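You operate a simulated robot arm through the tools that you are given. There is no shell and no other tool. Be economical: measure what you need, move in short steps, check, and stop when the job is done.

The job below is to be done with a simulated two-armed robot. You get a single attempt, and the scene is never put back.

Task
Take the brown brush and put it on the top of the white box by the aisle. Turn the metres knob to 50 m. Take the long green tube on the grey-top table and put it away on the top of the green stand. Fetch the red filter cartridge and stand it on the top of the white box nearest the door. Take the red brush and put it on top of the grey steel case. Fetch the large wax ring from the top of the brown box behind the teal tray and set it on top of the blue filter cartridge. Put one of the white bobbins from the top of the low steel stand on top of the small white box there. The order is free. Set down upright: long green tube, red filter cartridge, white bobbin.

Only the result counts: the job must be done as asked and must still hold three seconds after the hand-in. Knocking over, shifting, dropping, spilling or breaking anything else fails it.

Robot
Two 7-joint arms with two-finger grippers on one trunk, on a base that drives. Base frame: it is fixed to the floor where the robot stands at the start and does not move with it; the origin is under the middle of the robot, x ahead of it, y to its left, z up; the surface under the hand at the start is at about z = 0.85. Readings come in m, degrees, newtons and seconds.
The left shoulder is at the start at [0.06, 0.123, 0.945], the right one opposite. With the tool pointing down near the work surface each hand reaches from about 0.36 to 0.8 m from the robot's upright axis, wherever it stands, measured 20 degrees to its own side. Places, roughly: blue filter cartridge (6x6x13 cm) [4.2, 0.5, 0.9]; brown brush (6x4x5 cm) [0.5, -0.1, 0.9]; grey steel case (21x15x10 cm) [2.7, 0, 0.8]; large wax ring (5x5x3 cm) [4.1, 0.6, 0.8]; long green tube (7x7x21 cm) [1, 0.4, 1]; metres knob [0.5, 0.1, 0.9]; red brush (12x5x6 cm) [3, 0, 0.7]; red filter cartridge (6x6x13 cm) [2.8, -0.1, 0.8]; small white box [5.25, 1.5, 0.75]; top of the green stand [4.8, 4, 0.8]; top of the white box by the aisle [2.9, 2.4, 0.4]; top of the white box nearest the door [1.9, 1.5, 0.4]; white bobbin (5x5x17 cm) [5.1, 1.5, 0.7]. Payload 1.47 kg a hand.
The tool frame of a hand sits at the grasp point between the pads (the TCP): z along the fingers, y along the line on which they close. The tips reach 0.016 m beyond it. The gripper opens to 0.087 m. The gripper's body begins 0.055 m behind the TCP.
Orientation is that of the tool frame in the base frame, as a unit quaternion [x, y, z, w]. With the fingers straight down and closing along the base's y, the tool's x points along the base's -x, its y along +y and its z along -z.

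Tools
- The arms move only by the tool move_arm. It takes "left_increments", "right_increments" or both (then of equal length, played together; a hand with none holds still); each is a list of rows, each an object of numbers (a shift or turn left out is 0, a gripper value left out holds the last): "dx", "dy", "dz": the shift along the tool's x, y, z in m; "rx", "ry", "rz": the turn, a rotation vector about the tool's x, y, z in degrees. In form: [{"dx": .., "dy": .., "dz": .., "rx": .., "ry": .., "rz": ..}, ...]. A call has 1 to 10 rows; each row shifts and turns the commanded pose from where the row before left it, along the tool's axes as they then stand. "left_grip" and "right_grip" are, for a hand that has rows, the closure in counts, from 0 (fully open) to 255 (shut), set as the call begins (left out, the last holds). Each row takes 0.2 s and may step no farther than 0.05 m and 8.6 degrees from the row before; otherwise, or with a gripper value out of range, the whole call is refused. A pose out of reach is approached as far as the arm can. The call stops where the force on the tool passes 40 N (or 10 N more than at its start, if that is more) or the arm is blocked; 0.2 s more then pass. Each finger travels about 0.153 m/s and halts on what it meets, pressing with about 28 N; the grip force reading is that of the motor and also rises with nothing between the fingers. The clock runs only during rows and for 0.2 s after the last one: add rows that do not move to give the fingers time. It gives the time, the measured TCP pose, the force on the tool (base axes), the opening and the grip force at its end, in the units of the frame above (readings bear some noise), with the torque about the TCP (base axes, N m) and any sound that the robot's microphone picked up, and new pictures: "views" is both (left out), scene, wrist or none (wrist: the cameras of the hands that moved).
- Cameras (640 x 400 px; columns grow to the right, rows downward): "scene" is now at [0.0981, 0.0094, 1.515]; the picture's right is [0.10, -0.99, 0.00], its down [-0.60, -0.06, -0.80] and it looks along [0.79, 0.08, -0.60] (base axes); focal length 279 px, centre (320, 200). "left" rides on the left gripper at [0.073, -0.012, -0.09] in its tool frame; the picture's right is [0.16, 0.99, 0.00], its down [-0.72, 0.12, -0.68] and it looks along [-0.67, 0.11, 0.73] (tool axes); focal length 247 px, centre (320, 200). "right" rides on the right gripper at [0.073, 0.012, -0.09] in its tool frame; the picture's right is [-0.16, 0.99, 0.00], its down [-0.72, -0.12, -0.68] and it looks along [-0.67, -0.11, 0.73] (tool axes); focal length 247 px, centre (320, 200). There is no depth. A picture from a camera that has moved, and an enlarged one, comes with that camera's place and axes in the base frame and with its lens.
- raise_lower(by): slides the trunk up (or, below 0, down) by that many m; the arms and the scene camera ride with it, the base frame stays. It gives what a move gives, with no picture.
- base_move(legs): drives the robot by 1 to 6 legs, each [ahead, left, turn to the left] in m, m and degrees, along the robot's own axes; the way and the turn of a leg run together, so that a leg with both is an arc; at most 1.5 m and 180 degrees a leg. The arms and the cameras ride along, it lands a little off, and it stops where it bumps. It gives what a move gives, and a new picture of the scene camera.
- pan_tilt(pan, tilt): turns the head with the scene camera to pan (to the left, within 120 degrees either way) and tilt (down, from -29 to 69), counted from straight ahead of the robot. It gives what a move gives, and a new picture of the scene camera.
- inspect(camera, box): a new picture of the part [left, top, right, bottom] of that camera's present view, enlarged. It takes no simulated time.
- hand_in(): hands the job in; it is judged then, once.

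Go step by step. Nothing tells you exact positions but the pictures and the camera data: compare them with the known pose of the tool, close in by small moves and look again before you grip or let go. The budget is 196 turns and 260 pictures, counting those below and the enlarged ones. Unless the task says otherwise, let go and move clear before handing in.

The tools are called after ">>>" as a command line: name --argument value ..., lists and objects as JSON in quotes. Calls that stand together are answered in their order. move_arm: Moves the arms, as the interface text tells. Its arguments: {"type":"object","properties":{"left_increments":{"type":"array"},"left_grip":{"type":"number"},"right_increments":{"type":"array"},"right_grip":{"type":"number"},"views":{"type":"string","enum":["both","scene","wrist","none"]}},"required":[]} The other tools are called the same way: raise_lower (by) slides the trunk up or down; base_move (legs) drives the base; pan_tilt (pan, tilt) turns the head that bears the scene camera; inspect (camera, box) takes an enlarged picture of a part of a camera's view; hand_in () hands the job in.

At the start:

```text
t: 0.0
left_tool_pos: [0.4404, 0.2981, 1.2278]
left_tcp_rot: [0.0, 1.0, 0.0, 0.0]
left_wrist_force: [0.4, -0.4, -0.6]
left_torque: [0.0, -0.01, -0.03]
left_width: 0.0869
left_finger_force: 0.1
right_tool_pos: [0.4602, -0.0642, 1.173]
right_tcp_rot: [0.0, 1.0, 0.0, 0.0]
right_wrist_force: [0.2, -0.9, 0.5]
right_torque: [-0.03, -0.01, 0.05]
right_width: 0.0871
right_finger_force: 0.1
trunk travel left (down, up): [-0.1, 0.13]
robot x, y, heading: [-0.0009, 0.001, -0.2]
head pan, tilt: [5.7, 37.2]
```

scene: 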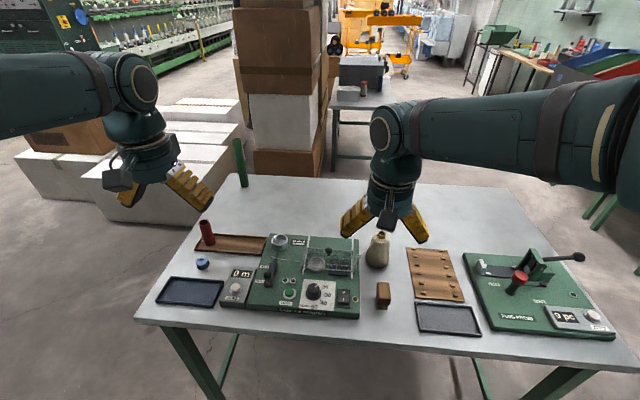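
right: 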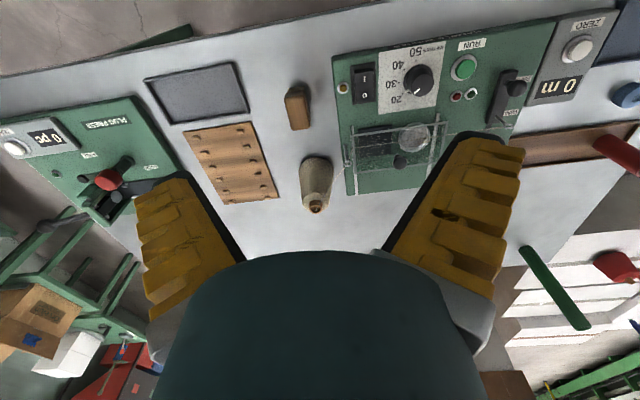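
left: 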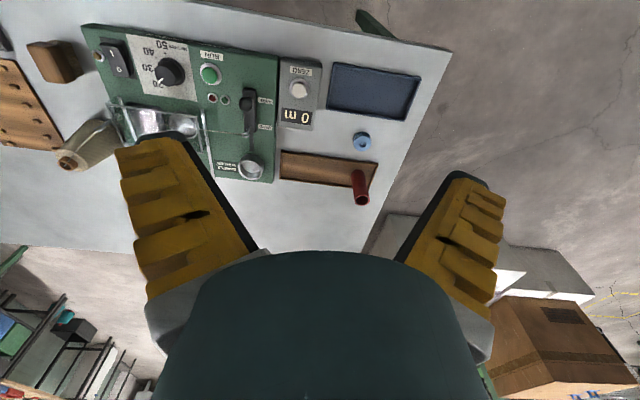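

I see the table with the green machine (metres knob), the brown brush beside it and the green tube at the far left edge. I'll look closer at the knob and the brush first.

>>> inspect --camera "right" --box '[270, 10, 550, 185]'

>>> inspect --camera "scene" --box '[220, 220, 420, 345]'

```text
2.29 times, centred on (410, 98) of right
camera zoom: at [0.3878, -0.0522, 1.2633], right [0.16, 0.99, 0.0], down [0.72, -0.12, 0.68], along [0.67, -0.11, -0.73], focal length 564 px, centre (114, 434)
```

zoom: 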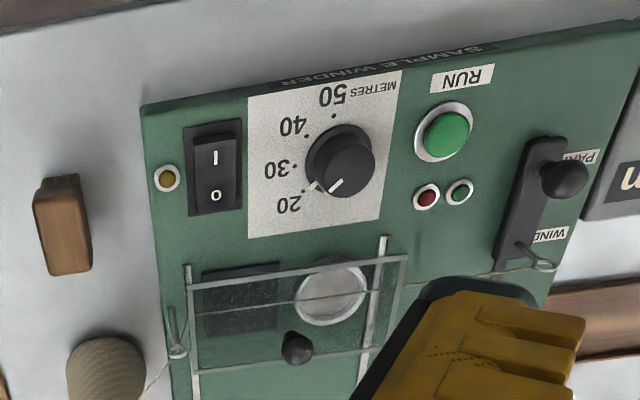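

```text
3.20 times, centred on (320, 282) of scene
camera zoom: at [0.0981, 0.0094, 1.515], right [0.1, -0.99, 0.0], down [-0.6, -0.06, -0.8], along [0.79, 0.08, -0.6], focal length 892 px, centre (320, -64)
```

zoom: 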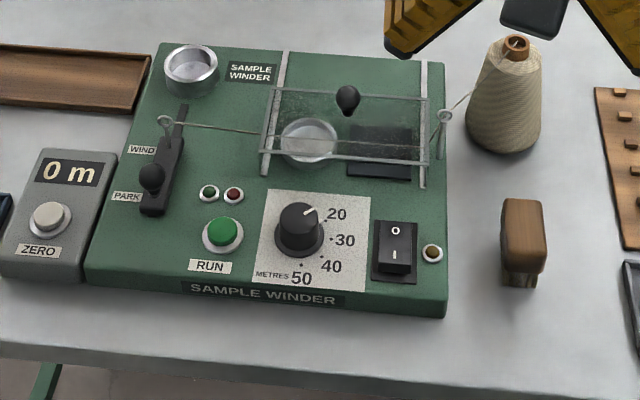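

The knob's cap works out at about [0.52, 0.067, 0.908], with 50 pointing towards me and about 135° of clockwise turn needed. I'll bring the right hand above the knob and pre-turn it.

>>> move_arm --right_increments '[{"dx": -0.015, "dy": 0.033, "dz": 0.03}, {"dx": -0.015, "dy": 0.033, "dz": 0.03}, {"dx": -0.015, "dy": 0.033, "dz": 0.03}, {"dx": -0.015, "dy": 0.032, "dz": 0.03}, {"dz": 0.02, "rz": -8.5}, {"dz": 0.02, "rz": -8.5}, {"rz": -8.5}, {"rz": -8.5}, {"rz": -8.5}, {"rz": -8.5}]' --right_grip 60

```text
t: 2.2
left_tool_pos: [0.4408, 0.2984, 1.2292]
left_tcp_rot: [0.0, 1.0, 0.0, 0.0]
left_wrist_force: [-0.3, 0.9, 0.6]
left_torque: [-0.01, -0.02, -0.01]
left_width: 0.0868
left_finger_force: 0.1
right_tool_pos: [0.5215, 0.0661, 1.0134]
right_tcp_rot: [-0.432, 0.902, 0.001, 0.0]
right_wrist_force: [0.6, 0.4, 0.7]
right_torque: [0.0, -0.03, -0.02]
right_width: 0.0705
right_finger_force: 3.0
trunk travel left (down, up): [-0.1, 0.13]
robot x, y, heading: [0.0002, -0.0004, -0.1]
head pan, tilt: [5.7, 37.2]
camera scene: at [0.0982, 0.0094, 1.515], right [0.1, -0.99, 0.0], down [-0.6, -0.06, -0.8], along [0.79, 0.08, -0.6], focal length 279 px, centre (320, 200)
camera right: at [0.4662, 0.018, 1.1034], right [-0.67, 0.74, 0.0], down [0.54, 0.49, 0.68], along [0.51, 0.46, -0.73], focal length 247 px, centre (320, 200)
```

scene: 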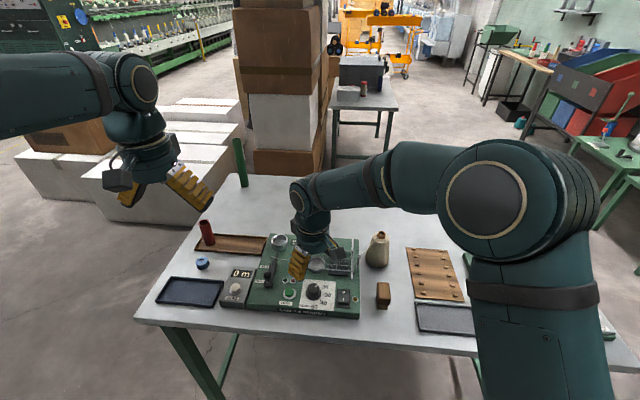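
right: 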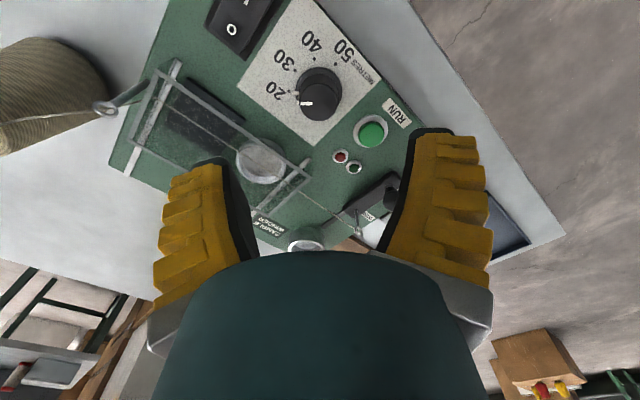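

>>> inspect --camera "right" --box '[240, 20, 400, 120]'

```text
4.00 times, centred on (320, 70) of right
camera zoom: at [0.4662, 0.018, 1.1034], right [-0.67, 0.74, 0.0], down [0.54, 0.49, 0.68], along [0.51, 0.46, -0.73], focal length 988 px, centre (320, 720)
```

zoom: 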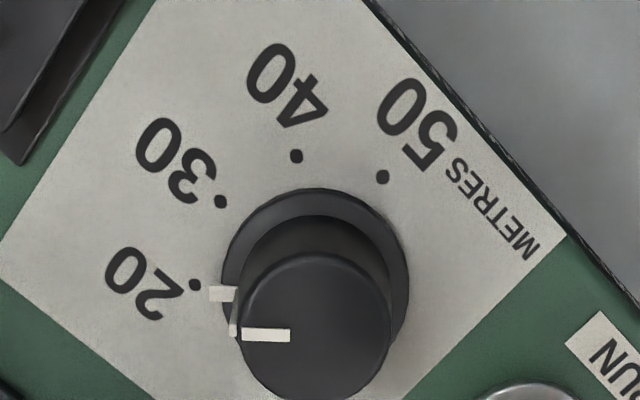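

The pointer sits about 5° short of 20, and the 50 dot is about 125–130° clockwise from it. I'll turn a little further back, descend over the knob and close.

>>> move_arm --right_increments '[{"rz": -8.5}, {"rz": -8.5}, {"dz": 0.04}, {"dz": 0.03}, {"dz": 0.02}, {"dz": 0.014}]' --right_grip 60 --views "wrist"

>>> move_arm --right_increments '[{}, {}, {}]' --right_grip 255 --views "wrist"

```text
t: 3.6
left_tool_pos: [0.4396, 0.3, 1.228]
left_tcp_rot: [0.0, 1.0, 0.0, 0.001]
left_wrist_force: [1.0, 0.2, 0.4]
left_torque: [-0.04, -0.01, 0.0]
left_width: 0.087
left_finger_force: 0.0
right_tool_pos: [0.5198, 0.0675, 0.91]
right_tcp_rot: [-0.56, 0.829, 0.0, 0.002]
right_wrist_force: [-1.4, 3.0, 10.5]
right_torque: [-0.04, -0.65, 0.11]
right_width: 0.0727
right_finger_force: 6.1
trunk travel left (down, up): [-0.1, 0.13]
robot x, y, heading: [-0.0012, -0.0008, -0.3]
head pan, tilt: [5.7, 37.2]
camera right: at [0.4809, 0.0045, 1.0002], right [-0.86, 0.52, 0.0], down [0.38, 0.63, 0.68], along [0.35, 0.58, -0.73], focal length 247 px, centre (320, 200)
```

right: 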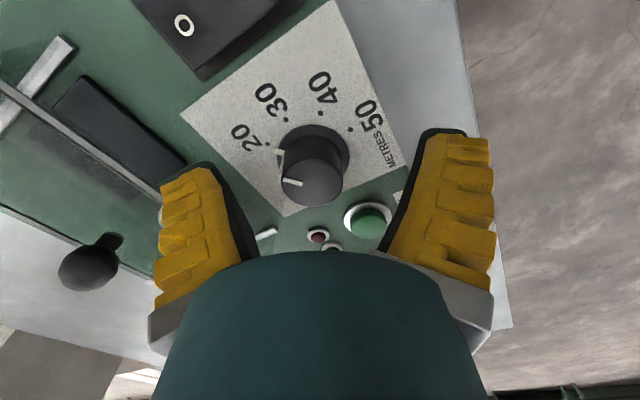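

```text
t: 4.4
left_tool_pos: [0.4411, 0.2979, 1.2279]
left_tcp_rot: [0.001, 1.0, 0.001, -0.001]
left_wrist_force: [-0.1, 1.0, 0.3]
left_torque: [0.0, -0.03, 0.01]
left_width: 0.0871
left_finger_force: 0.1
right_tool_pos: [0.5203, 0.0616, 0.9075]
right_tcp_rot: [-0.558, 0.83, 0.0, 0.0]
right_wrist_force: [16.0, -12.1, 1.5]
right_torque: [0.22, -0.1, -0.14]
right_width: 0.0244
right_finger_force: 30.0
trunk travel left (down, up): [-0.1, 0.13]
robot x, y, heading: [0.0016, 0.0004, -0.1]
head pan, tilt: [5.7, 37.2]
camera right: at [0.4836, 0.0009, 0.9983], right [-0.85, 0.52, 0.0], down [0.38, 0.63, 0.68], along [0.35, 0.58, -0.73], focal length 247 px, centre (320, 200)
```

right: 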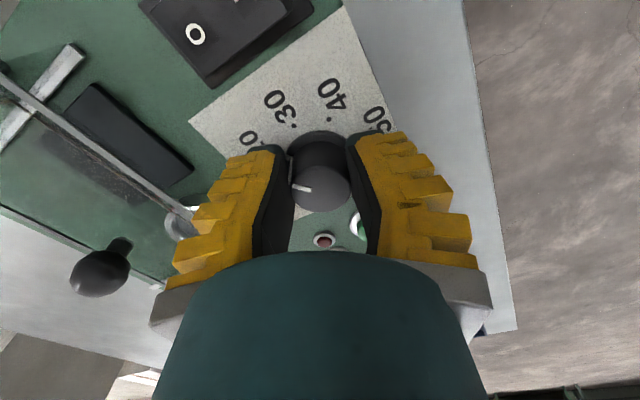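

The fingers hold the knob, with some sideways strain. I'll ease that and start turning clockwise.

>>> move_arm --right_increments '[{"dx": 0.004, "dy": -0.003, "dz": -0.001}, {"rz": 8}, {"rz": 8}, {"rz": 8}, {"rz": 8}, {}]' --right_grip 255 --views "wrist"

```text
t: 5.8
left_tool_pos: [0.4393, 0.3021, 1.2267]
left_tcp_rot: [0.0, 1.0, -0.001, 0.001]
left_wrist_force: [0.0, -0.1, 0.6]
left_torque: [-0.02, 0.01, 0.03]
left_width: 0.0872
left_finger_force: 0.1
right_tool_pos: [0.5196, 0.0651, 0.9099]
right_tcp_rot: [-0.31, 0.951, 0.0, 0.0]
right_wrist_force: [-10.6, 20.9, -10.4]
right_torque: [0.27, -0.24, 0.12]
right_width: 0.0214
right_finger_force: 30.2
trunk travel left (down, up): [-0.1, 0.13]
robot x, y, heading: [0.0033, 0.0008, 0.2]
head pan, tilt: [5.7, 37.2]
camera right: at [0.4543, 0.0323, 1.0002], right [-0.45, 0.89, 0.0], down [0.65, 0.33, 0.68], along [0.6, 0.31, -0.73], focal length 247 px, centre (320, 200)
```

right: 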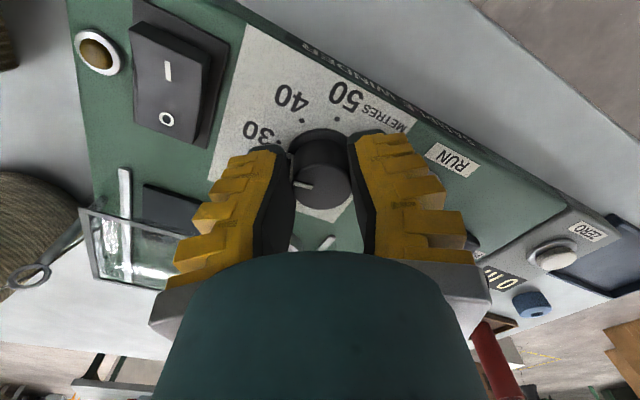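

The pointer turned with the hand. I'll ease the sideways strain again and keep turning.

>>> move_arm --right_increments '[{"dy": 0.002, "dz": 0.001}, {"rz": 8}, {"rz": 8}, {"rz": 8}, {"rz": 8}, {}]' --right_grip 255 --views "wrist"

```text
t: 7.2
left_tool_pos: [0.4396, 0.3015, 1.2279]
left_tcp_rot: [0.0, 1.0, -0.001, -0.001]
left_wrist_force: [0.6, 0.3, 0.4]
left_torque: [0.03, -0.01, 0.02]
left_width: 0.0872
left_finger_force: 0.0
right_tool_pos: [0.5202, 0.0678, 0.9108]
right_tcp_rot: [-0.036, 0.999, 0.001, 0.0]
right_wrist_force: [-7.6, 27.9, -0.6]
right_torque: [0.13, -0.08, 0.18]
right_width: 0.0225
right_finger_force: 29.8
trunk travel left (down, up): [-0.1, 0.13]
robot x, y, heading: [0.0014, -0.0011, 0.1]
head pan, tilt: [5.7, 37.2]
camera right: at [0.4463, 0.075, 1.0], right [0.09, 1.0, 0.0], down [0.73, -0.07, 0.68], along [0.68, -0.06, -0.73], focal length 247 px, centre (320, 200)
```

right: 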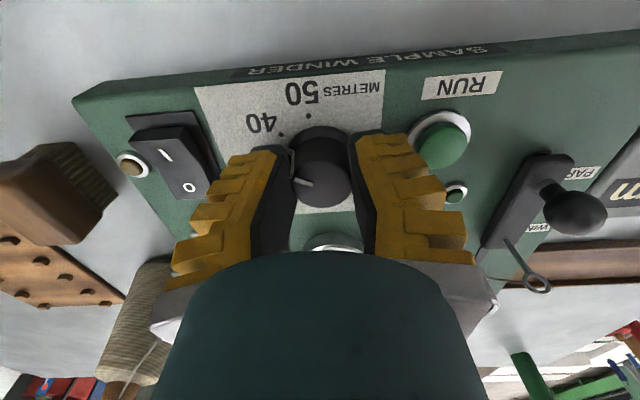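

>>> move_arm --right_increments '[{"dy": 0.004}, {"rz": 8}, {"rz": 8}, {"rz": 8}, {"rz": 8}, {}]' --right_grip 255 --views "wrist"

```text
t: 8.6
left_tool_pos: [0.4405, 0.3009, 1.2278]
left_tcp_rot: [0.0, 1.0, -0.001, 0.0]
left_wrist_force: [-0.6, 0.7, -0.8]
left_torque: [0.03, 0.02, 0.01]
left_width: 0.0868
left_finger_force: 0.1
right_tool_pos: [0.5207, 0.0703, 0.9098]
right_tcp_rot: [0.242, 0.97, 0.001, 0.001]
right_wrist_force: [4.8, 24.1, 8.0]
right_torque: [0.26, -0.01, 0.12]
right_width: 0.0228
right_finger_force: 30.0
trunk travel left (down, up): [-0.1, 0.13]
robot x, y, heading: [0.0024, 0.0009, 0.5]
head pan, tilt: [5.7, 37.2]
camera right: at [0.4615, 0.1159, 0.9999], right [0.6, 0.8, 0.0], down [0.58, -0.44, 0.68], along [0.54, -0.41, -0.73], focal length 247 px, centre (320, 200)
```

right: 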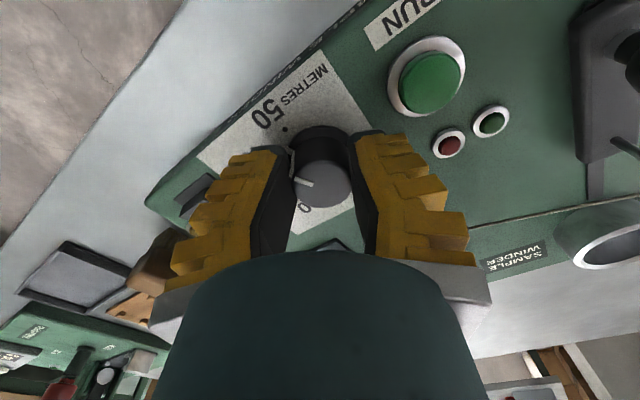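

>>> move_arm --right_increments '[{"dy": 0.002}, {"rz": 8}, {"rz": 8}, {"rz": 8}, {"rz": 8}, {}]' --right_grip 255 --views "none"

>>> inspect --camera "right" --box '[240, 100, 400, 220]'

>>> inspect --camera "scene" --box '[260, 240, 380, 320]'

```text
t: 10.0
left_tool_pos: [0.4422, 0.3008, 1.2276]
left_tcp_rot: [0.0, 1.0, -0.001, -0.002]
left_wrist_force: [-0.9, 0.4, -0.2]
left_torque: [0.02, -0.01, -0.01]
left_width: 0.0869
left_finger_force: 0.1
right_tool_pos: [0.524, 0.0681, 0.9094]
right_tcp_rot: [0.502, 0.865, 0.0, 0.001]
right_wrist_force: [20.2, 9.5, 5.8]
right_torque: [-0.1, -0.25, 0.1]
right_width: 0.0194
right_finger_force: 29.5
trunk travel left (down, up): [-0.1, 0.13]
robot x, y, heading: [-0.0018, -0.0023, -0.1]
head pan, tilt: [5.7, 37.2]
```

```text
3.33 times, centred on (320, 160) of right
camera zoom: at [0.4981, 0.1384, 0.9989], right [0.94, 0.35, 0.0], down [0.26, -0.69, 0.68], along [0.24, -0.64, -0.73], focal length 823 px, centre (320, 333)
```

zoom: 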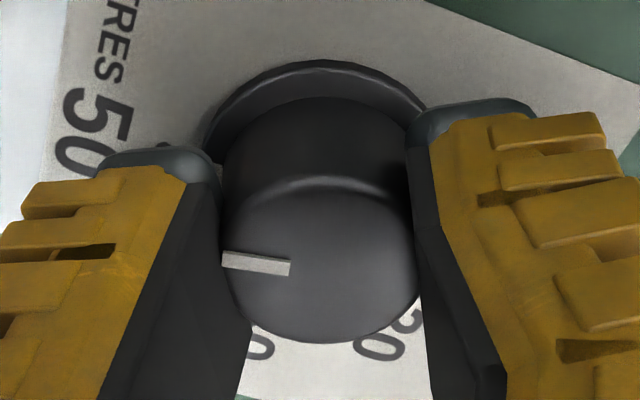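

```text
5.00 times, centred on (320, 280) of scene
camera zoom: at [0.1001, 0.0104, 1.5149], right [0.1, -0.99, 0.0], down [-0.6, -0.06, -0.8], along [0.79, 0.08, -0.61], focal length 1394 px, centre (320, -200)
```

zoom: 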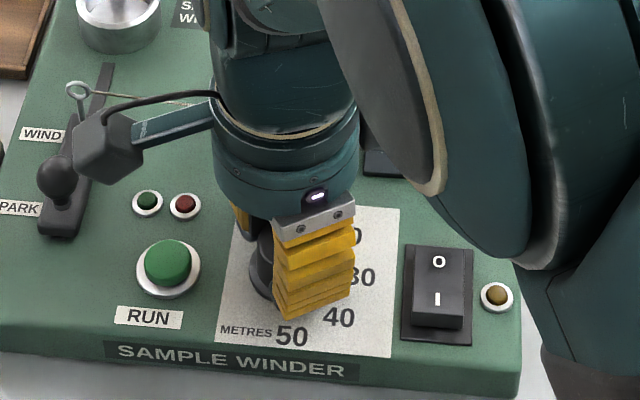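

The pointer is nearly at 50. I'll add a few degrees, release, rise and check.

>>> move_arm --right_increments '[{"rz": 6}, {}]' --right_grip 255 --views "none"

>>> move_arm --right_increments '[{}, {}, {"dz": -0.03}, {"dz": -0.04}, {"dz": -0.04}]' --right_grip 110 --views "none"

>>> inspect --camera "right" --box '[240, 20, 400, 120]'

```text
t: 10.6
left_tool_pos: [0.4415, 0.2997, 1.2263]
left_tcp_rot: [0.0, 1.0, 0.0, -0.001]
left_wrist_force: [0.0, 0.6, 0.2]
left_torque: [0.01, -0.02, 0.0]
left_width: 0.0869
left_finger_force: 0.0
right_tool_pos: [0.524, 0.0676, 0.9083]
right_tcp_rot: [0.545, 0.838, 0.0, 0.0]
right_wrist_force: [23.8, 7.5, 3.3]
right_torque: [-0.03, -0.21, 0.19]
right_width: 0.0196
right_finger_force: 30.0
trunk travel left (down, up): [-0.1, 0.13]
robot x, y, heading: [-0.0028, 0.0006, 0.0]
head pan, tilt: [5.7, 37.2]
```

```text
t: 11.8
left_tool_pos: [0.4403, 0.2989, 1.2275]
left_tcp_rot: [0.001, 1.0, 0.0, 0.0]
left_wrist_force: [0.8, 0.1, 0.6]
left_torque: [0.0, -0.04, -0.01]
left_width: 0.0869
left_finger_force: 0.1
right_tool_pos: [0.5186, 0.0701, 1.021]
right_tcp_rot: [0.544, 0.839, 0.0, 0.001]
right_wrist_force: [-0.3, 0.3, 0.3]
right_torque: [-0.02, -0.01, -0.03]
right_width: 0.0548
right_finger_force: 4.0
trunk travel left (down, up): [-0.1, 0.13]
robot x, y, heading: [-0.0024, -0.0012, -0.0]
head pan, tilt: [5.7, 37.2]
```

```text
4.00 times, centred on (320, 70) of right
camera zoom: at [0.5005, 0.1419, 1.111], right [0.97, 0.26, 0.0], down [0.19, -0.71, 0.68], along [0.17, -0.66, -0.73], focal length 988 px, centre (320, 720)
```

zoom: 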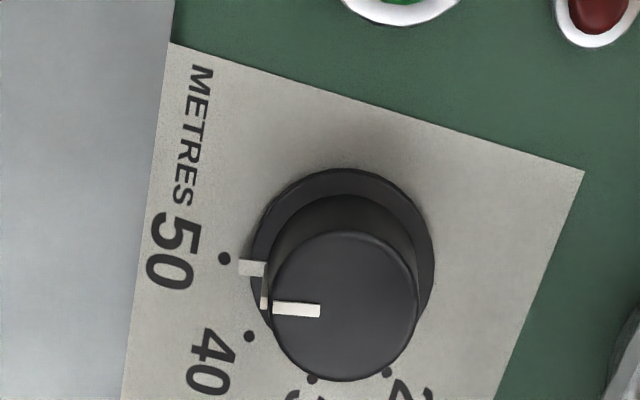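

The knob reads 50 m now. Next I'll turn the right hand back and carry it over the brown brush.

>>> move_arm --right_increments '[{"rz": -8.25, "dz": -0.02}, {"rz": -8.25, "dz": -0.02}, {"rz": -8.25}, {"rz": -8.25}, {"rz": -8.25}, {"rz": -8.25}, {"rz": -8.25}, {"rz": -8.25}, {"dy": -0.05}, {"dy": -0.05}]' --right_grip 0 --views "none"

>>> move_arm --right_increments '[{"dy": -0.05}, {"dy": -0.03, "dz": 0.03}]' --right_grip 0 --views "wrist"

```text
t: 14.0
left_tool_pos: [0.44, 0.2978, 1.2284]
left_tcp_rot: [0.0, 1.0, 0.0, 0.0]
left_wrist_force: [0.2, 1.0, -0.4]
left_torque: [0.04, 0.02, 0.0]
left_width: 0.0871
left_finger_force: 0.1
right_tool_pos: [0.522, -0.0309, 1.0557]
right_tcp_rot: [-0.001, 1.0, 0.0, 0.0]
right_wrist_force: [0.0, -0.4, -0.2]
right_torque: [0.03, 0.01, 0.0]
right_width: 0.0868
right_finger_force: 0.0
trunk travel left (down, up): [-0.1, 0.13]
robot x, y, heading: [0.0008, 0.0002, 0.2]
head pan, tilt: [5.7, 37.2]
```

```text
t: 14.6
left_tool_pos: [0.4402, 0.2988, 1.2278]
left_tcp_rot: [0.0, 1.0, 0.0, 0.0]
left_wrist_force: [0.6, -0.3, 0.3]
left_torque: [-0.03, -0.02, -0.01]
left_width: 0.0868
left_finger_force: 0.1
right_tool_pos: [0.5222, -0.1118, 1.028]
right_tcp_rot: [-0.002, 1.0, -0.001, 0.001]
right_wrist_force: [-0.2, 0.3, -0.2]
right_torque: [0.02, 0.03, 0.03]
right_width: 0.087
right_finger_force: 0.1
trunk travel left (down, up): [-0.1, 0.13]
robot x, y, heading: [-0.0046, 0.0006, -0.0]
head pan, tilt: [5.7, 37.2]
camera right: at [0.4498, -0.0997, 1.1184], right [0.16, 0.99, 0.0], down [0.72, -0.12, 0.68], along [0.67, -0.11, -0.73], focal length 247 px, centre (320, 200)
```

right: 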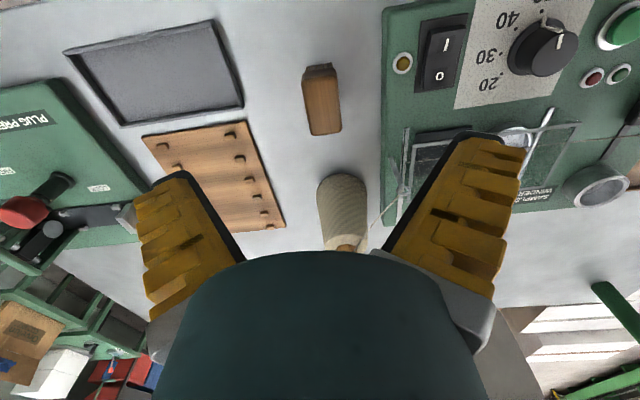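

The brown brush is at about [0.537, -0.111], standing on its bristles with the wood on top. I'll lower onto it with partly open fingers, as the machine's edge is near.

>>> move_arm --right_increments '[{"dx": -0.015}, {"dz": 0.04}, {"dz": 0.04}, {"dz": 0.03}, {"dz": 0.02}, {"dz": 0.016}]' --right_grip 85 --views "wrist"

```text
t: 16.0
left_tool_pos: [0.4406, 0.2985, 1.2284]
left_tcp_rot: [-0.001, 1.0, -0.001, -0.001]
left_wrist_force: [0.0, -0.1, -0.8]
left_torque: [0.03, 0.02, 0.02]
left_width: 0.0871
left_finger_force: 0.0
right_tool_pos: [0.5366, -0.1118, 0.8825]
right_tcp_rot: [0.0, 1.0, -0.001, 0.0]
right_wrist_force: [0.1, -0.2, 0.4]
right_torque: [0.0, -0.01, 0.01]
right_width: 0.0626
right_finger_force: 3.1
trunk travel left (down, up): [-0.1, 0.13]
robot x, y, heading: [-0.0001, -0.0009, -0.1]
head pan, tilt: [5.7, 37.2]
camera right: at [0.464, -0.0987, 0.9738], right [0.16, 0.99, 0.0], down [0.72, -0.12, 0.68], along [0.67, -0.11, -0.73], focal length 247 px, centre (320, 200)
```

right: 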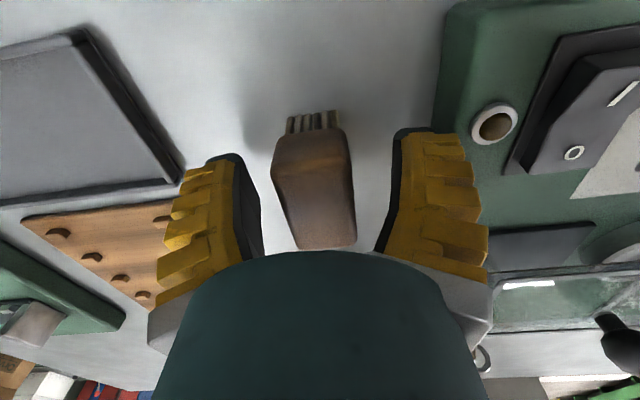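

>>> move_arm --right_increments '[{}, {}, {"dz": -0.01}, {"dz": -0.04}, {"dz": -0.05}, {"dz": -0.05}]' --right_grip 255 --views "wrist"

```text
t: 17.4
left_tool_pos: [0.4394, 0.2993, 1.2288]
left_tcp_rot: [0.0, 1.0, 0.0, 0.0]
left_wrist_force: [-0.5, 0.5, -0.2]
left_torque: [0.0, -0.02, -0.01]
left_width: 0.0873
left_finger_force: 0.1
right_tool_pos: [0.5358, -0.1129, 1.0353]
right_tcp_rot: [0.0, 1.0, 0.0, 0.0]
right_wrist_force: [0.2, 0.6, -0.5]
right_torque: [0.03, 0.02, 0.02]
right_width: 0.0236
right_finger_force: 28.1
trunk travel left (down, up): [-0.1, 0.13]
robot x, y, heading: [0.0008, -0.0009, 0.0]
head pan, tilt: [5.7, 37.2]
camera right: at [0.4626, -0.1004, 1.125], right [0.16, 0.99, 0.0], down [0.72, -0.12, 0.68], along [0.67, -0.11, -0.73], focal length 247 px, centre (320, 200)
```

right: 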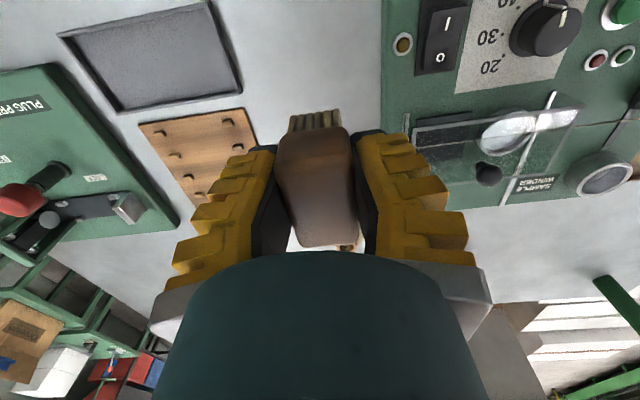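

The brush is held. Next is the green tube at about [1.03, 0.43] at the table's far left corner, so I'll drive around the table's left side.

>>> move_arm --right_increments '[{"dz": -0.05, "dx": 0.03}, {"dz": -0.05, "dx": 0.03}]' --right_grip 255 --views "none"

>>> base_move --legs '[[-0.1, 0, 0], [0, 1.15, 0], [0.5, 0, 0]]'

```text
refused: row 1 steps farther than a row can; nothing moved
```

```text
t: 31.2
left_tool_pos: [0.8345, 1.4686, 1.2275]
left_tcp_rot: [0.0, 1.0, 0.0, 0.0]
left_wrist_force: [0.0, -0.5, -0.4]
left_torque: [0.01, 0.01, 0.02]
left_width: 0.0872
left_finger_force: 0.1
right_tool_pos: [0.9315, 1.0552, 1.0343]
right_tcp_rot: [0.0, 1.0, 0.0, 0.001]
right_wrist_force: [1.0, 1.0, 0.1]
right_torque: [0.0, -0.01, 0.01]
right_width: 0.0233
right_finger_force: 28.1
trunk travel left (down, up): [-0.1, 0.13]
robot x, y, heading: [0.3966, 1.169, 0.2]
head pan, tilt: [5.7, 37.2]
camera scene: at [0.4938, 1.1781, 1.515], right [0.1, -0.99, 0.0], down [-0.6, -0.06, -0.8], along [0.79, 0.08, -0.61], focal length 279 px, centre (320, 200)
```

scene: 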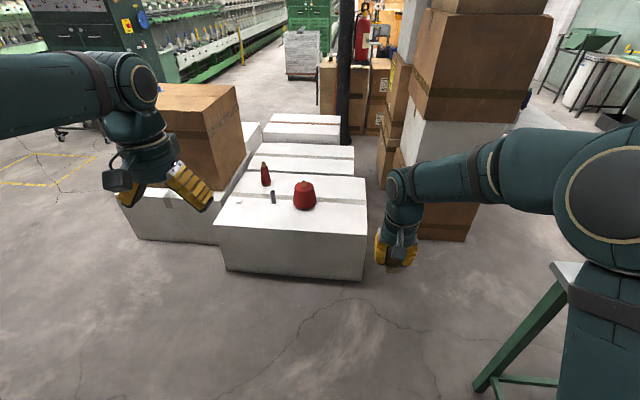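

The right route is open; the door box with red items is ahead. I'll drive alongside the table's left end and turn to face it.

>>> base_move --legs '[[0.5, 0, 0], [0, 0, -90]]'

```text
t: 38.0
left_tool_pos: [1.2005, 0.7313, 1.2276]
left_tcp_rot: [0.704, 0.71, -0.001, 0.0]
left_wrist_force: [-0.2, -0.5, 0.6]
left_torque: [0.01, 0.0, 0.02]
left_width: 0.0869
left_finger_force: 0.1
right_tool_pos: [0.7895, 0.6324, 1.0347]
right_tcp_rot: [0.703, 0.711, 0.0, -0.001]
right_wrist_force: [-0.3, 1.0, -0.1]
right_torque: [-0.02, -0.01, 0.02]
right_width: 0.0234
right_finger_force: 27.7
trunk travel left (down, up): [-0.1, 0.13]
robot x, y, heading: [0.8976, 1.1693, -89.4]
head pan, tilt: [5.7, 37.2]
camera scene: at [0.9095, 1.0745, 1.515], right [-0.99, -0.11, 0.0], down [-0.07, 0.6, -0.8], along [0.09, -0.79, -0.6], focal length 279 px, centre (320, 200)
```

scene: 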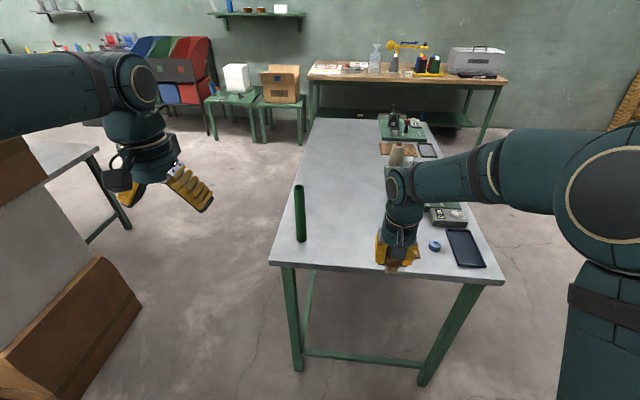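

The tube stands at about [1.046, 0.424], top near 1.06. I'll drive 0.1 m closer and bring the left hand above it.

>>> base_move --legs '[[0.1, 0, 0]]'

>>> move_arm --left_increments '[{"dx": -0.03, "dy": -0.03}, {"dx": -0.03, "dy": -0.03}, {"dx": -0.03, "dy": -0.03}, {"dx": -0.03, "dy": -0.03}, {"dx": -0.03, "dy": -0.03}, {"dz": 0.03}, {"dz": 0.03}]' --left_grip 0

```text
t: 39.1
left_tool_pos: [1.2025, 0.6343, 1.2286]
left_tcp_rot: [0.704, 0.711, 0.0, 0.001]
left_wrist_force: [-0.5, -0.6, 0.4]
left_torque: [0.04, -0.06, -0.04]
left_width: 0.087
left_finger_force: 0.0
right_tool_pos: [0.7909, 0.5362, 1.0337]
right_tcp_rot: [0.704, 0.71, 0.001, -0.001]
right_wrist_force: [0.1, 0.3, -1.2]
right_torque: [0.01, -0.01, 0.0]
right_width: 0.0235
right_finger_force: 28.0
trunk travel left (down, up): [-0.1, 0.13]
robot x, y, heading: [0.8986, 1.0697, -89.7]
head pan, tilt: [5.7, 37.2]
camera scene: at [0.9105, 0.9753, 1.5149], right [-0.99, -0.11, 0.0], down [-0.07, 0.6, -0.8], along [0.09, -0.79, -0.61], focal length 279 px, centre (320, 200)
```

scene: 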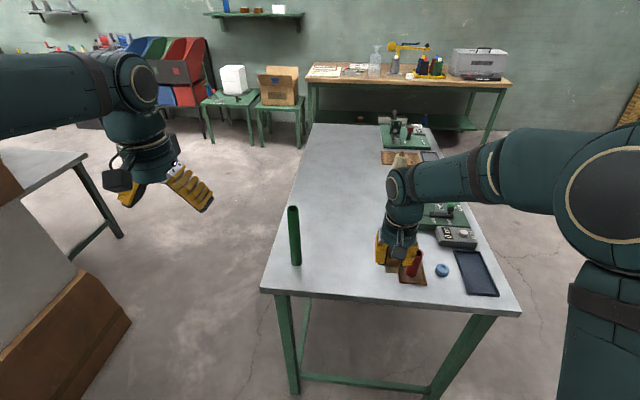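

```text
t: 40.7
left_tool_pos: [1.0513, 0.483, 1.1672]
left_tcp_rot: [0.704, 0.71, 0.0, 0.0]
left_wrist_force: [-0.6, 0.3, 0.1]
left_torque: [0.03, -0.02, -0.01]
left_width: 0.0869
left_finger_force: 0.1
right_tool_pos: [0.7907, 0.5345, 1.0357]
right_tcp_rot: [0.704, 0.71, 0.001, -0.001]
right_wrist_force: [0.3, -0.6, 0.4]
right_torque: [0.03, -0.02, 0.0]
right_width: 0.0233
right_finger_force: 27.8
trunk travel left (down, up): [-0.1, 0.13]
robot x, y, heading: [0.8972, 1.0713, -89.1]
head pan, tilt: [5.7, 37.2]
camera scene: at [0.91, 0.9758, 1.5149], right [-0.99, -0.11, 0.0], down [-0.07, 0.6, -0.8], along [0.09, -0.79, -0.61], focal length 279 px, centre (320, 200)
camera left: at [1.0396, 0.5559, 1.2564], right [0.99, 0.17, 0.0], down [0.12, -0.72, 0.68], along [0.11, -0.67, -0.73], focal length 247 px, centre (320, 200)
```

scene: 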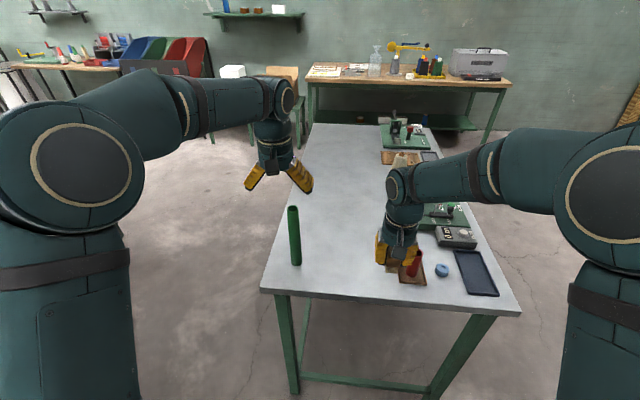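
left: 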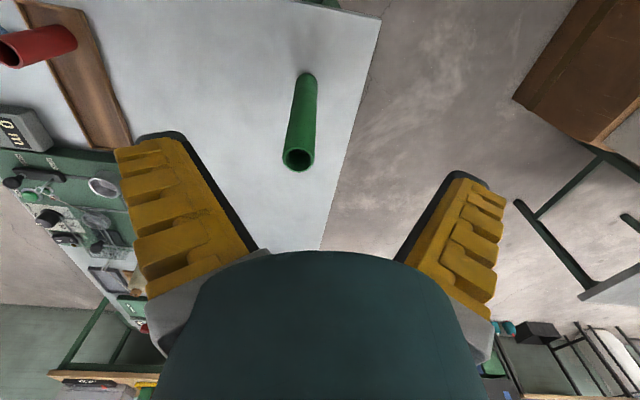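

>>> move_arm --left_increments '[{"dx": -0.03, "dy": -0.01}, {"dx": -0.025}, {"dz": 0.04}, {"dz": 0.04}]' --left_grip 0 --views "wrist"

```text
t: 41.7
left_tool_pos: [1.0425, 0.4279, 1.087]
left_tcp_rot: [0.704, 0.71, 0.0, -0.001]
left_wrist_force: [-0.3, 0.5, -1.6]
left_torque: [0.02, 0.01, -0.03]
left_width: 0.0872
left_finger_force: 0.0
right_tool_pos: [0.7906, 0.535, 1.0335]
right_tcp_rot: [0.704, 0.71, 0.0, 0.0]
right_wrist_force: [0.3, -0.8, -0.8]
right_torque: [0.02, -0.04, 0.03]
right_width: 0.0233
right_finger_force: 28.0
trunk travel left (down, up): [-0.1, 0.13]
robot x, y, heading: [0.9017, 1.0733, -89.5]
head pan, tilt: [5.7, 37.2]
camera left: at [1.0309, 0.5001, 1.1759], right [0.99, 0.17, 0.0], down [0.12, -0.72, 0.68], along [0.11, -0.67, -0.73], focal length 247 px, centre (320, 200)
```

left: 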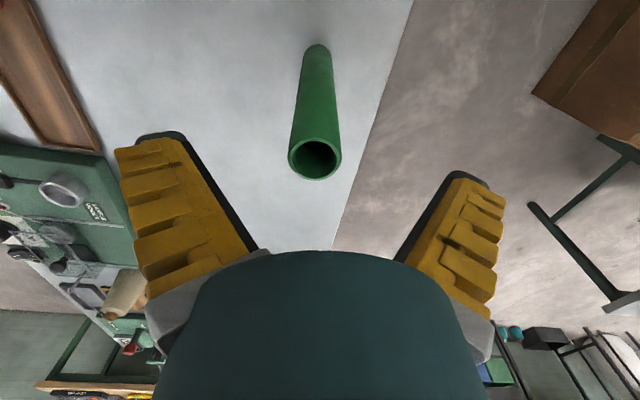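

>>> move_arm --left_increments '[{"dx": -0.002, "dy": -0.002, "dz": 0.035}, {"dz": 0.034}]' --left_grip 0 --views "none"

>>> move_arm --left_increments '[{}, {}, {"dz": -0.01}, {"dz": -0.04}, {"dz": -0.05}]' --left_grip 255 --views "both"

```text
t: 42.3
left_tool_pos: [1.0397, 0.4252, 1.0196]
left_tcp_rot: [0.704, 0.711, 0.001, 0.0]
left_wrist_force: [0.6, 0.0, 0.0]
left_torque: [0.0, 0.01, 0.0]
left_width: 0.0873
left_finger_force: 0.1
right_tool_pos: [0.7908, 0.5356, 1.0338]
right_tcp_rot: [0.704, 0.711, -0.001, -0.001]
right_wrist_force: [-0.3, 0.2, -1.0]
right_torque: [0.01, 0.01, 0.02]
right_width: 0.0233
right_finger_force: 28.1
trunk travel left (down, up): [-0.1, 0.13]
robot x, y, heading: [0.8997, 1.0757, -89.6]
head pan, tilt: [5.7, 37.2]
```

```text
t: 43.5
left_tool_pos: [1.043, 0.4271, 1.118]
left_tcp_rot: [0.704, 0.71, -0.001, 0.0]
left_wrist_force: [0.2, -0.4, -0.7]
left_torque: [-0.02, 0.01, 0.02]
left_width: 0.0213
left_finger_force: 27.8
right_tool_pos: [0.7922, 0.5361, 1.0358]
right_tcp_rot: [0.704, 0.71, -0.001, 0.0]
right_wrist_force: [-0.6, 0.6, -0.3]
right_torque: [0.0, 0.03, 0.0]
right_width: 0.0235
right_finger_force: 27.6
trunk travel left (down, up): [-0.1, 0.13]
robot x, y, heading: [0.902, 1.0728, -89.5]
head pan, tilt: [5.7, 37.2]
camera scene: at [0.9104, 0.9771, 1.5151], right [-0.99, -0.11, 0.0], down [-0.07, 0.6, -0.8], along [0.09, -0.79, -0.6], focal length 279 px, centre (320, 200)
camera left: at [1.0315, 0.4999, 1.208], right [0.99, 0.17, 0.0], down [0.12, -0.72, 0.68], along [0.11, -0.67, -0.73], focal length 247 px, centre (320, 200)
```

scene: 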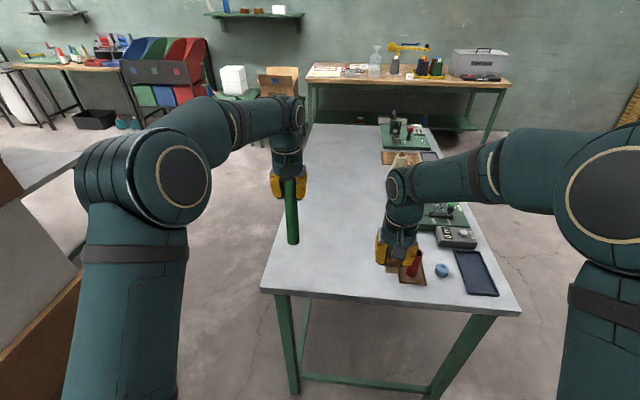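
left: 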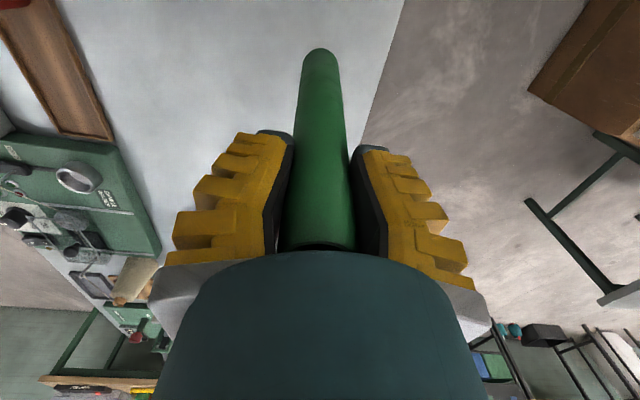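

The tube is held, its bottom 0.17 m below the TCP. I'll retract both hands, back off and look towards the aisle box.

>>> move_arm --left_increments '[{"dz": -0.04}, {"dz": -0.04}, {"dx": 0.04}, {"dx": 0.04}, {"dx": 0.04}, {"dx": 0.02}]' --right_increments '[{"dz": -0.04}, {"dz": -0.04}, {"dz": -0.04}, {"dx": 0.04}, {"dx": 0.04}, {"dx": 0.04}]' --views "none"

>>> base_move --legs '[[-0.5, 0, 0], [0, 0, 130]]'

```text
t: 44.9
left_tool_pos: [1.0406, 0.5691, 1.1992]
left_tcp_rot: [0.704, 0.71, -0.001, 0.0]
left_wrist_force: [-0.2, -0.1, -0.3]
left_torque: [-0.03, 0.0, 0.05]
left_width: 0.0212
left_finger_force: 28.1
right_tool_pos: [0.7901, 0.6598, 1.1576]
right_tcp_rot: [0.704, 0.711, 0.0, 0.001]
right_wrist_force: [-0.1, 0.5, -0.1]
right_torque: [-0.03, -0.02, -0.01]
right_width: 0.0235
right_finger_force: 27.9
trunk travel left (down, up): [-0.1, 0.13]
robot x, y, heading: [0.8983, 1.0704, -89.6]
head pan, tilt: [5.7, 37.2]
```

```text
t: 53.3
left_tool_pos: [1.1836, 2.0174, 1.1997]
left_tcp_rot: [-0.354, 0.935, 0.0, 0.0]
left_wrist_force: [-0.4, -0.1, -1.1]
left_torque: [-0.05, -0.02, -0.01]
left_width: 0.0198
left_finger_force: 28.1
right_tool_pos: [1.2787, 1.7688, 1.155]
right_tcp_rot: [-0.354, 0.935, 0.0, 0.0]
right_wrist_force: [-0.2, -1.1, -0.9]
right_torque: [-0.01, -0.03, 0.01]
right_width: 0.0234
right_finger_force: 27.8
trunk travel left (down, up): [-0.1, 0.13]
robot x, y, heading: [0.899, 1.5799, 41.4]
head pan, tilt: [5.7, 37.2]
camera scene: at [0.9634, 1.6495, 1.515], right [0.73, -0.68, 0.0], down [-0.41, -0.44, -0.8], along [0.54, 0.58, -0.6], focal length 279 px, centre (320, 200)
```

scene: 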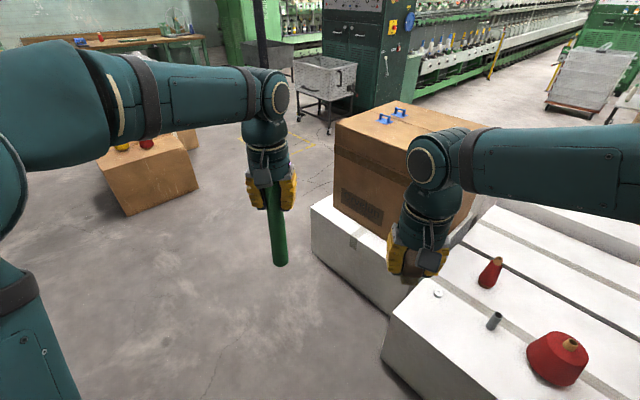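

The aisle box should lie behind the brown carton on the pallet. I'll drive round the outside of the pallets to view it.

>>> base_move --legs '[[0, 0, 48.6], [1.4, 0, 0], [0, 0, -100]]'

```text
t: 66.5
left_tool_pos: [1.4097, 3.0176, 1.1993]
left_tcp_rot: [0.063, 0.998, 0.0, 0.0]
left_wrist_force: [0.3, 0.4, -0.2]
left_torque: [-0.02, 0.0, 0.0]
left_width: 0.0189
left_finger_force: 28.0
right_tool_pos: [1.2871, 2.7833, 1.1551]
right_tcp_rot: [0.061, 0.998, 0.0, 0.001]
right_wrist_force: [-0.3, -0.4, -0.7]
right_torque: [0.02, 0.0, 0.02]
right_width: 0.0232
right_finger_force: 27.5
trunk travel left (down, up): [-0.1, 0.13]
robot x, y, heading: [0.8916, 2.9417, -7.0]
head pan, tilt: [5.7, 37.2]
camera scene: at [0.9888, 2.9418, 1.515], right [-0.02, -1.0, 0.0], down [-0.6, 0.01, -0.8], along [0.8, -0.02, -0.6], focal length 279 px, centre (320, 200)
```

scene: 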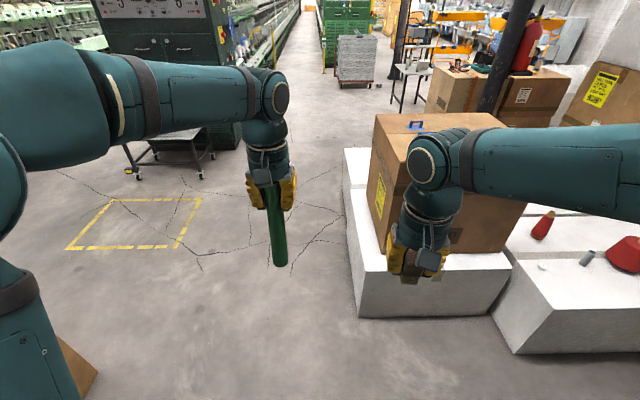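

The aisle box is the white one behind the carton along the aisle. I'll drive down the aisle and turn to face it.

>>> base_move --legs '[[0, 0, 7], [0, 0.2, 0], [1.5, 0, 0], [0.5, 0, 0], [0, 0, -90]]'

>>> pan_tilt --pan 0 --tilt 50

```text
t: 82.8
left_tool_pos: [3.0503, 2.6054, 1.1998]
left_tcp_rot: [0.707, 0.708, -0.001, 0.0]
left_wrist_force: [0.0, 0.2, -0.3]
left_torque: [-0.01, -0.01, 0.0]
left_width: 0.0187
left_finger_force: 28.2
right_tool_pos: [2.8018, 2.6967, 1.1554]
right_tcp_rot: [0.706, 0.708, 0.001, 0.001]
right_wrist_force: [-0.4, 0.1, -0.4]
right_torque: [-0.01, 0.0, 0.0]
right_width: 0.0232
right_finger_force: 27.3
trunk travel left (down, up): [-0.1, 0.13]
robot x, y, heading: [2.9105, 3.1104, -90.1]
head pan, tilt: [5.7, 37.2]
camera scene: at [2.9231, 3.0166, 1.515], right [-0.99, -0.1, 0.0], down [-0.06, 0.6, -0.8], along [0.08, -0.79, -0.6], focal length 279 px, centre (320, 200)
```

scene: 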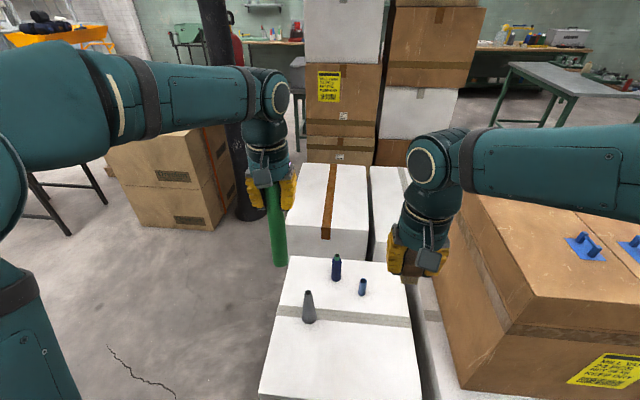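

```text
t: 83.6
left_tool_pos: [3.0509, 2.6067, 1.1988]
left_tcp_rot: [0.706, 0.708, 0.0, 0.0]
left_wrist_force: [-0.1, -0.2, -0.6]
left_torque: [0.01, 0.0, 0.0]
left_width: 0.0185
left_finger_force: 28.0
right_tool_pos: [2.8008, 2.6977, 1.1564]
right_tcp_rot: [0.706, 0.708, 0.0, 0.0]
right_wrist_force: [0.0, -0.2, -0.5]
right_torque: [0.0, 0.02, 0.0]
right_width: 0.0235
right_finger_force: 27.9
trunk travel left (down, up): [-0.1, 0.13]
robot x, y, heading: [2.9103, 3.1106, -89.9]
head pan, tilt: [0.0, 50.0]
camera scene: at [2.9146, 3.026, 1.4967], right [-1.0, 0.0, 0.0], down [0.0, 0.77, -0.64], along [0.0, -0.64, -0.77], focal length 279 px, centre (320, 200)
```

scene: 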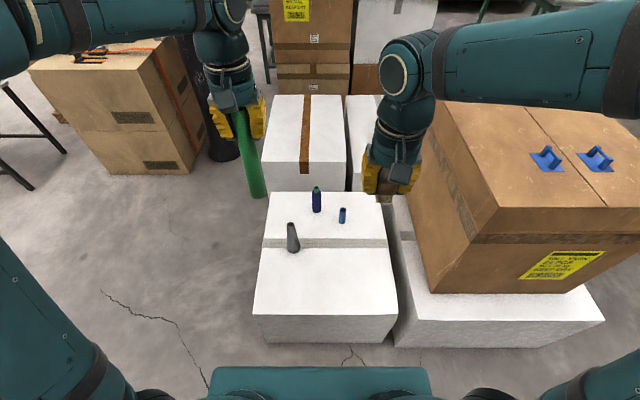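

The aisle box top spans x 2.62–3.17, y 2.07–2.68, with a few cones further back. I'll lower the brush towards the clear near-right spot [2.79, 2.56].

>>> move_arm --right_increments '[{"dx": -0.04}, {"dx": -0.04}, {"dx": -0.04, "dy": -0.01}, {"dz": 0.05}, {"dz": 0.05}, {"dz": 0.05}, {"dz": 0.05}, {"dz": 0.05}, {"dz": 0.05}, {"dz": 0.05}]' --views "none"

>>> move_arm --right_increments '[{"dz": 0.05}, {"dz": 0.05}, {"dz": 0.05}, {"dz": 0.05}, {"dz": 0.05}]' --views "both"

```text
t: 85.8
left_tool_pos: [3.0515, 2.6055, 1.1977]
left_tcp_rot: [0.707, 0.707, 0.0, 0.0]
left_wrist_force: [0.1, -0.8, 0.3]
left_torque: [0.06, 0.02, 0.0]
left_width: 0.0186
left_finger_force: 28.5
right_tool_pos: [2.793, 2.5781, 0.8044]
right_tcp_rot: [0.706, 0.708, 0.001, 0.001]
right_wrist_force: [-0.2, 0.1, -0.8]
right_torque: [-0.04, -0.02, 0.0]
right_width: 0.0233
right_finger_force: 27.6
trunk travel left (down, up): [-0.1, 0.13]
robot x, y, heading: [2.9091, 3.1121, -89.8]
head pan, tilt: [0.0, 50.0]
```

```text
t: 87.0
left_tool_pos: [3.0507, 2.6057, 1.1978]
left_tcp_rot: [0.706, 0.708, 0.0, 0.0]
left_wrist_force: [0.0, -0.9, -0.1]
left_torque: [0.03, 0.01, -0.04]
left_width: 0.0183
left_finger_force: 27.8
right_tool_pos: [2.7922, 2.5762, 0.5555]
right_tcp_rot: [0.706, 0.708, 0.0, 0.0]
right_wrist_force: [-0.3, -0.2, 0.3]
right_torque: [-0.01, -0.07, 0.0]
right_width: 0.0234
right_finger_force: 28.1
trunk travel left (down, up): [-0.1, 0.13]
robot x, y, heading: [2.9113, 3.1136, -89.9]
head pan, tilt: [0.0, 50.0]
camera scene: at [2.9143, 3.0253, 1.4966], right [-1.0, 0.0, 0.0], down [0.0, 0.77, -0.64], along [0.0, -0.64, -0.77], focal length 279 px, centre (320, 200)
camera right: at [2.8036, 2.6501, 0.645], right [0.99, -0.16, 0.0], down [-0.11, -0.72, 0.68], along [-0.11, -0.67, -0.73], focal length 247 px, centre (320, 200)
```

scene: 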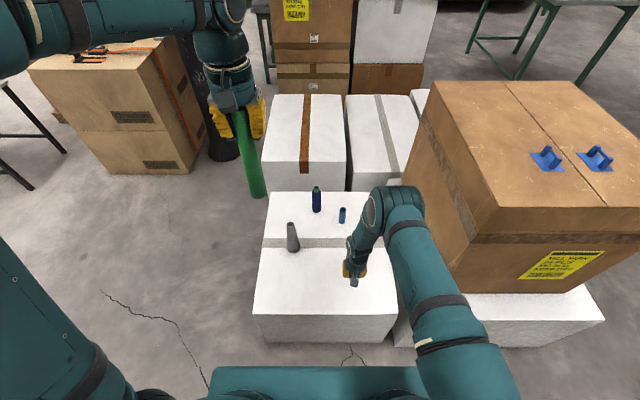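
right: 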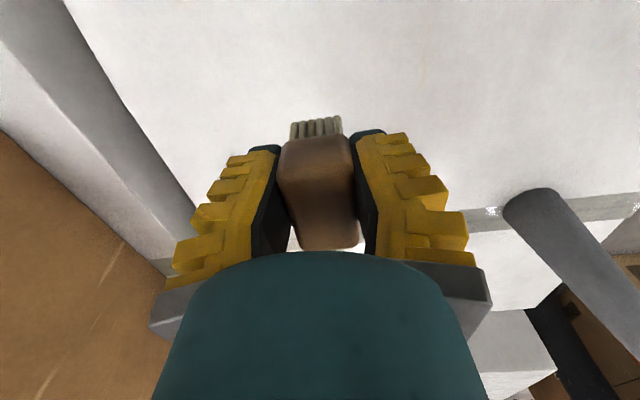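

>>> move_arm --right_increments '[{"dz": 0.05}, {"dz": 0.04}, {"dz": 0.015}, {"dz": 0.008}, {"dz": 0.006}]' --views "wrist"

```text
t: 88.2
left_tool_pos: [3.0517, 2.6071, 1.1999]
left_tcp_rot: [0.707, 0.708, -0.001, 0.0]
left_wrist_force: [-1.4, -0.2, -1.2]
left_torque: [-0.01, -0.01, -0.02]
left_width: 0.0183
left_finger_force: 28.3
right_tool_pos: [2.7923, 2.5774, 0.4388]
right_tcp_rot: [0.707, 0.708, -0.002, 0.001]
right_wrist_force: [-1.2, 0.4, 15.8]
right_torque: [0.16, 0.01, 0.01]
right_width: 0.0313
right_finger_force: 28.2
trunk travel left (down, up): [-0.1, 0.13]
robot x, y, heading: [2.9118, 3.1104, -90.0]
head pan, tilt: [0.0, 50.0]
camera right: at [2.8041, 2.651, 0.5287], right [0.99, -0.16, 0.0], down [-0.11, -0.72, 0.68], along [-0.11, -0.67, -0.73], focal length 247 px, centre (320, 200)
```

right: 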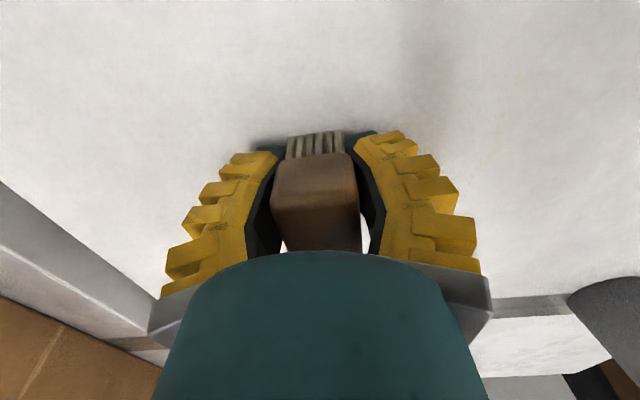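

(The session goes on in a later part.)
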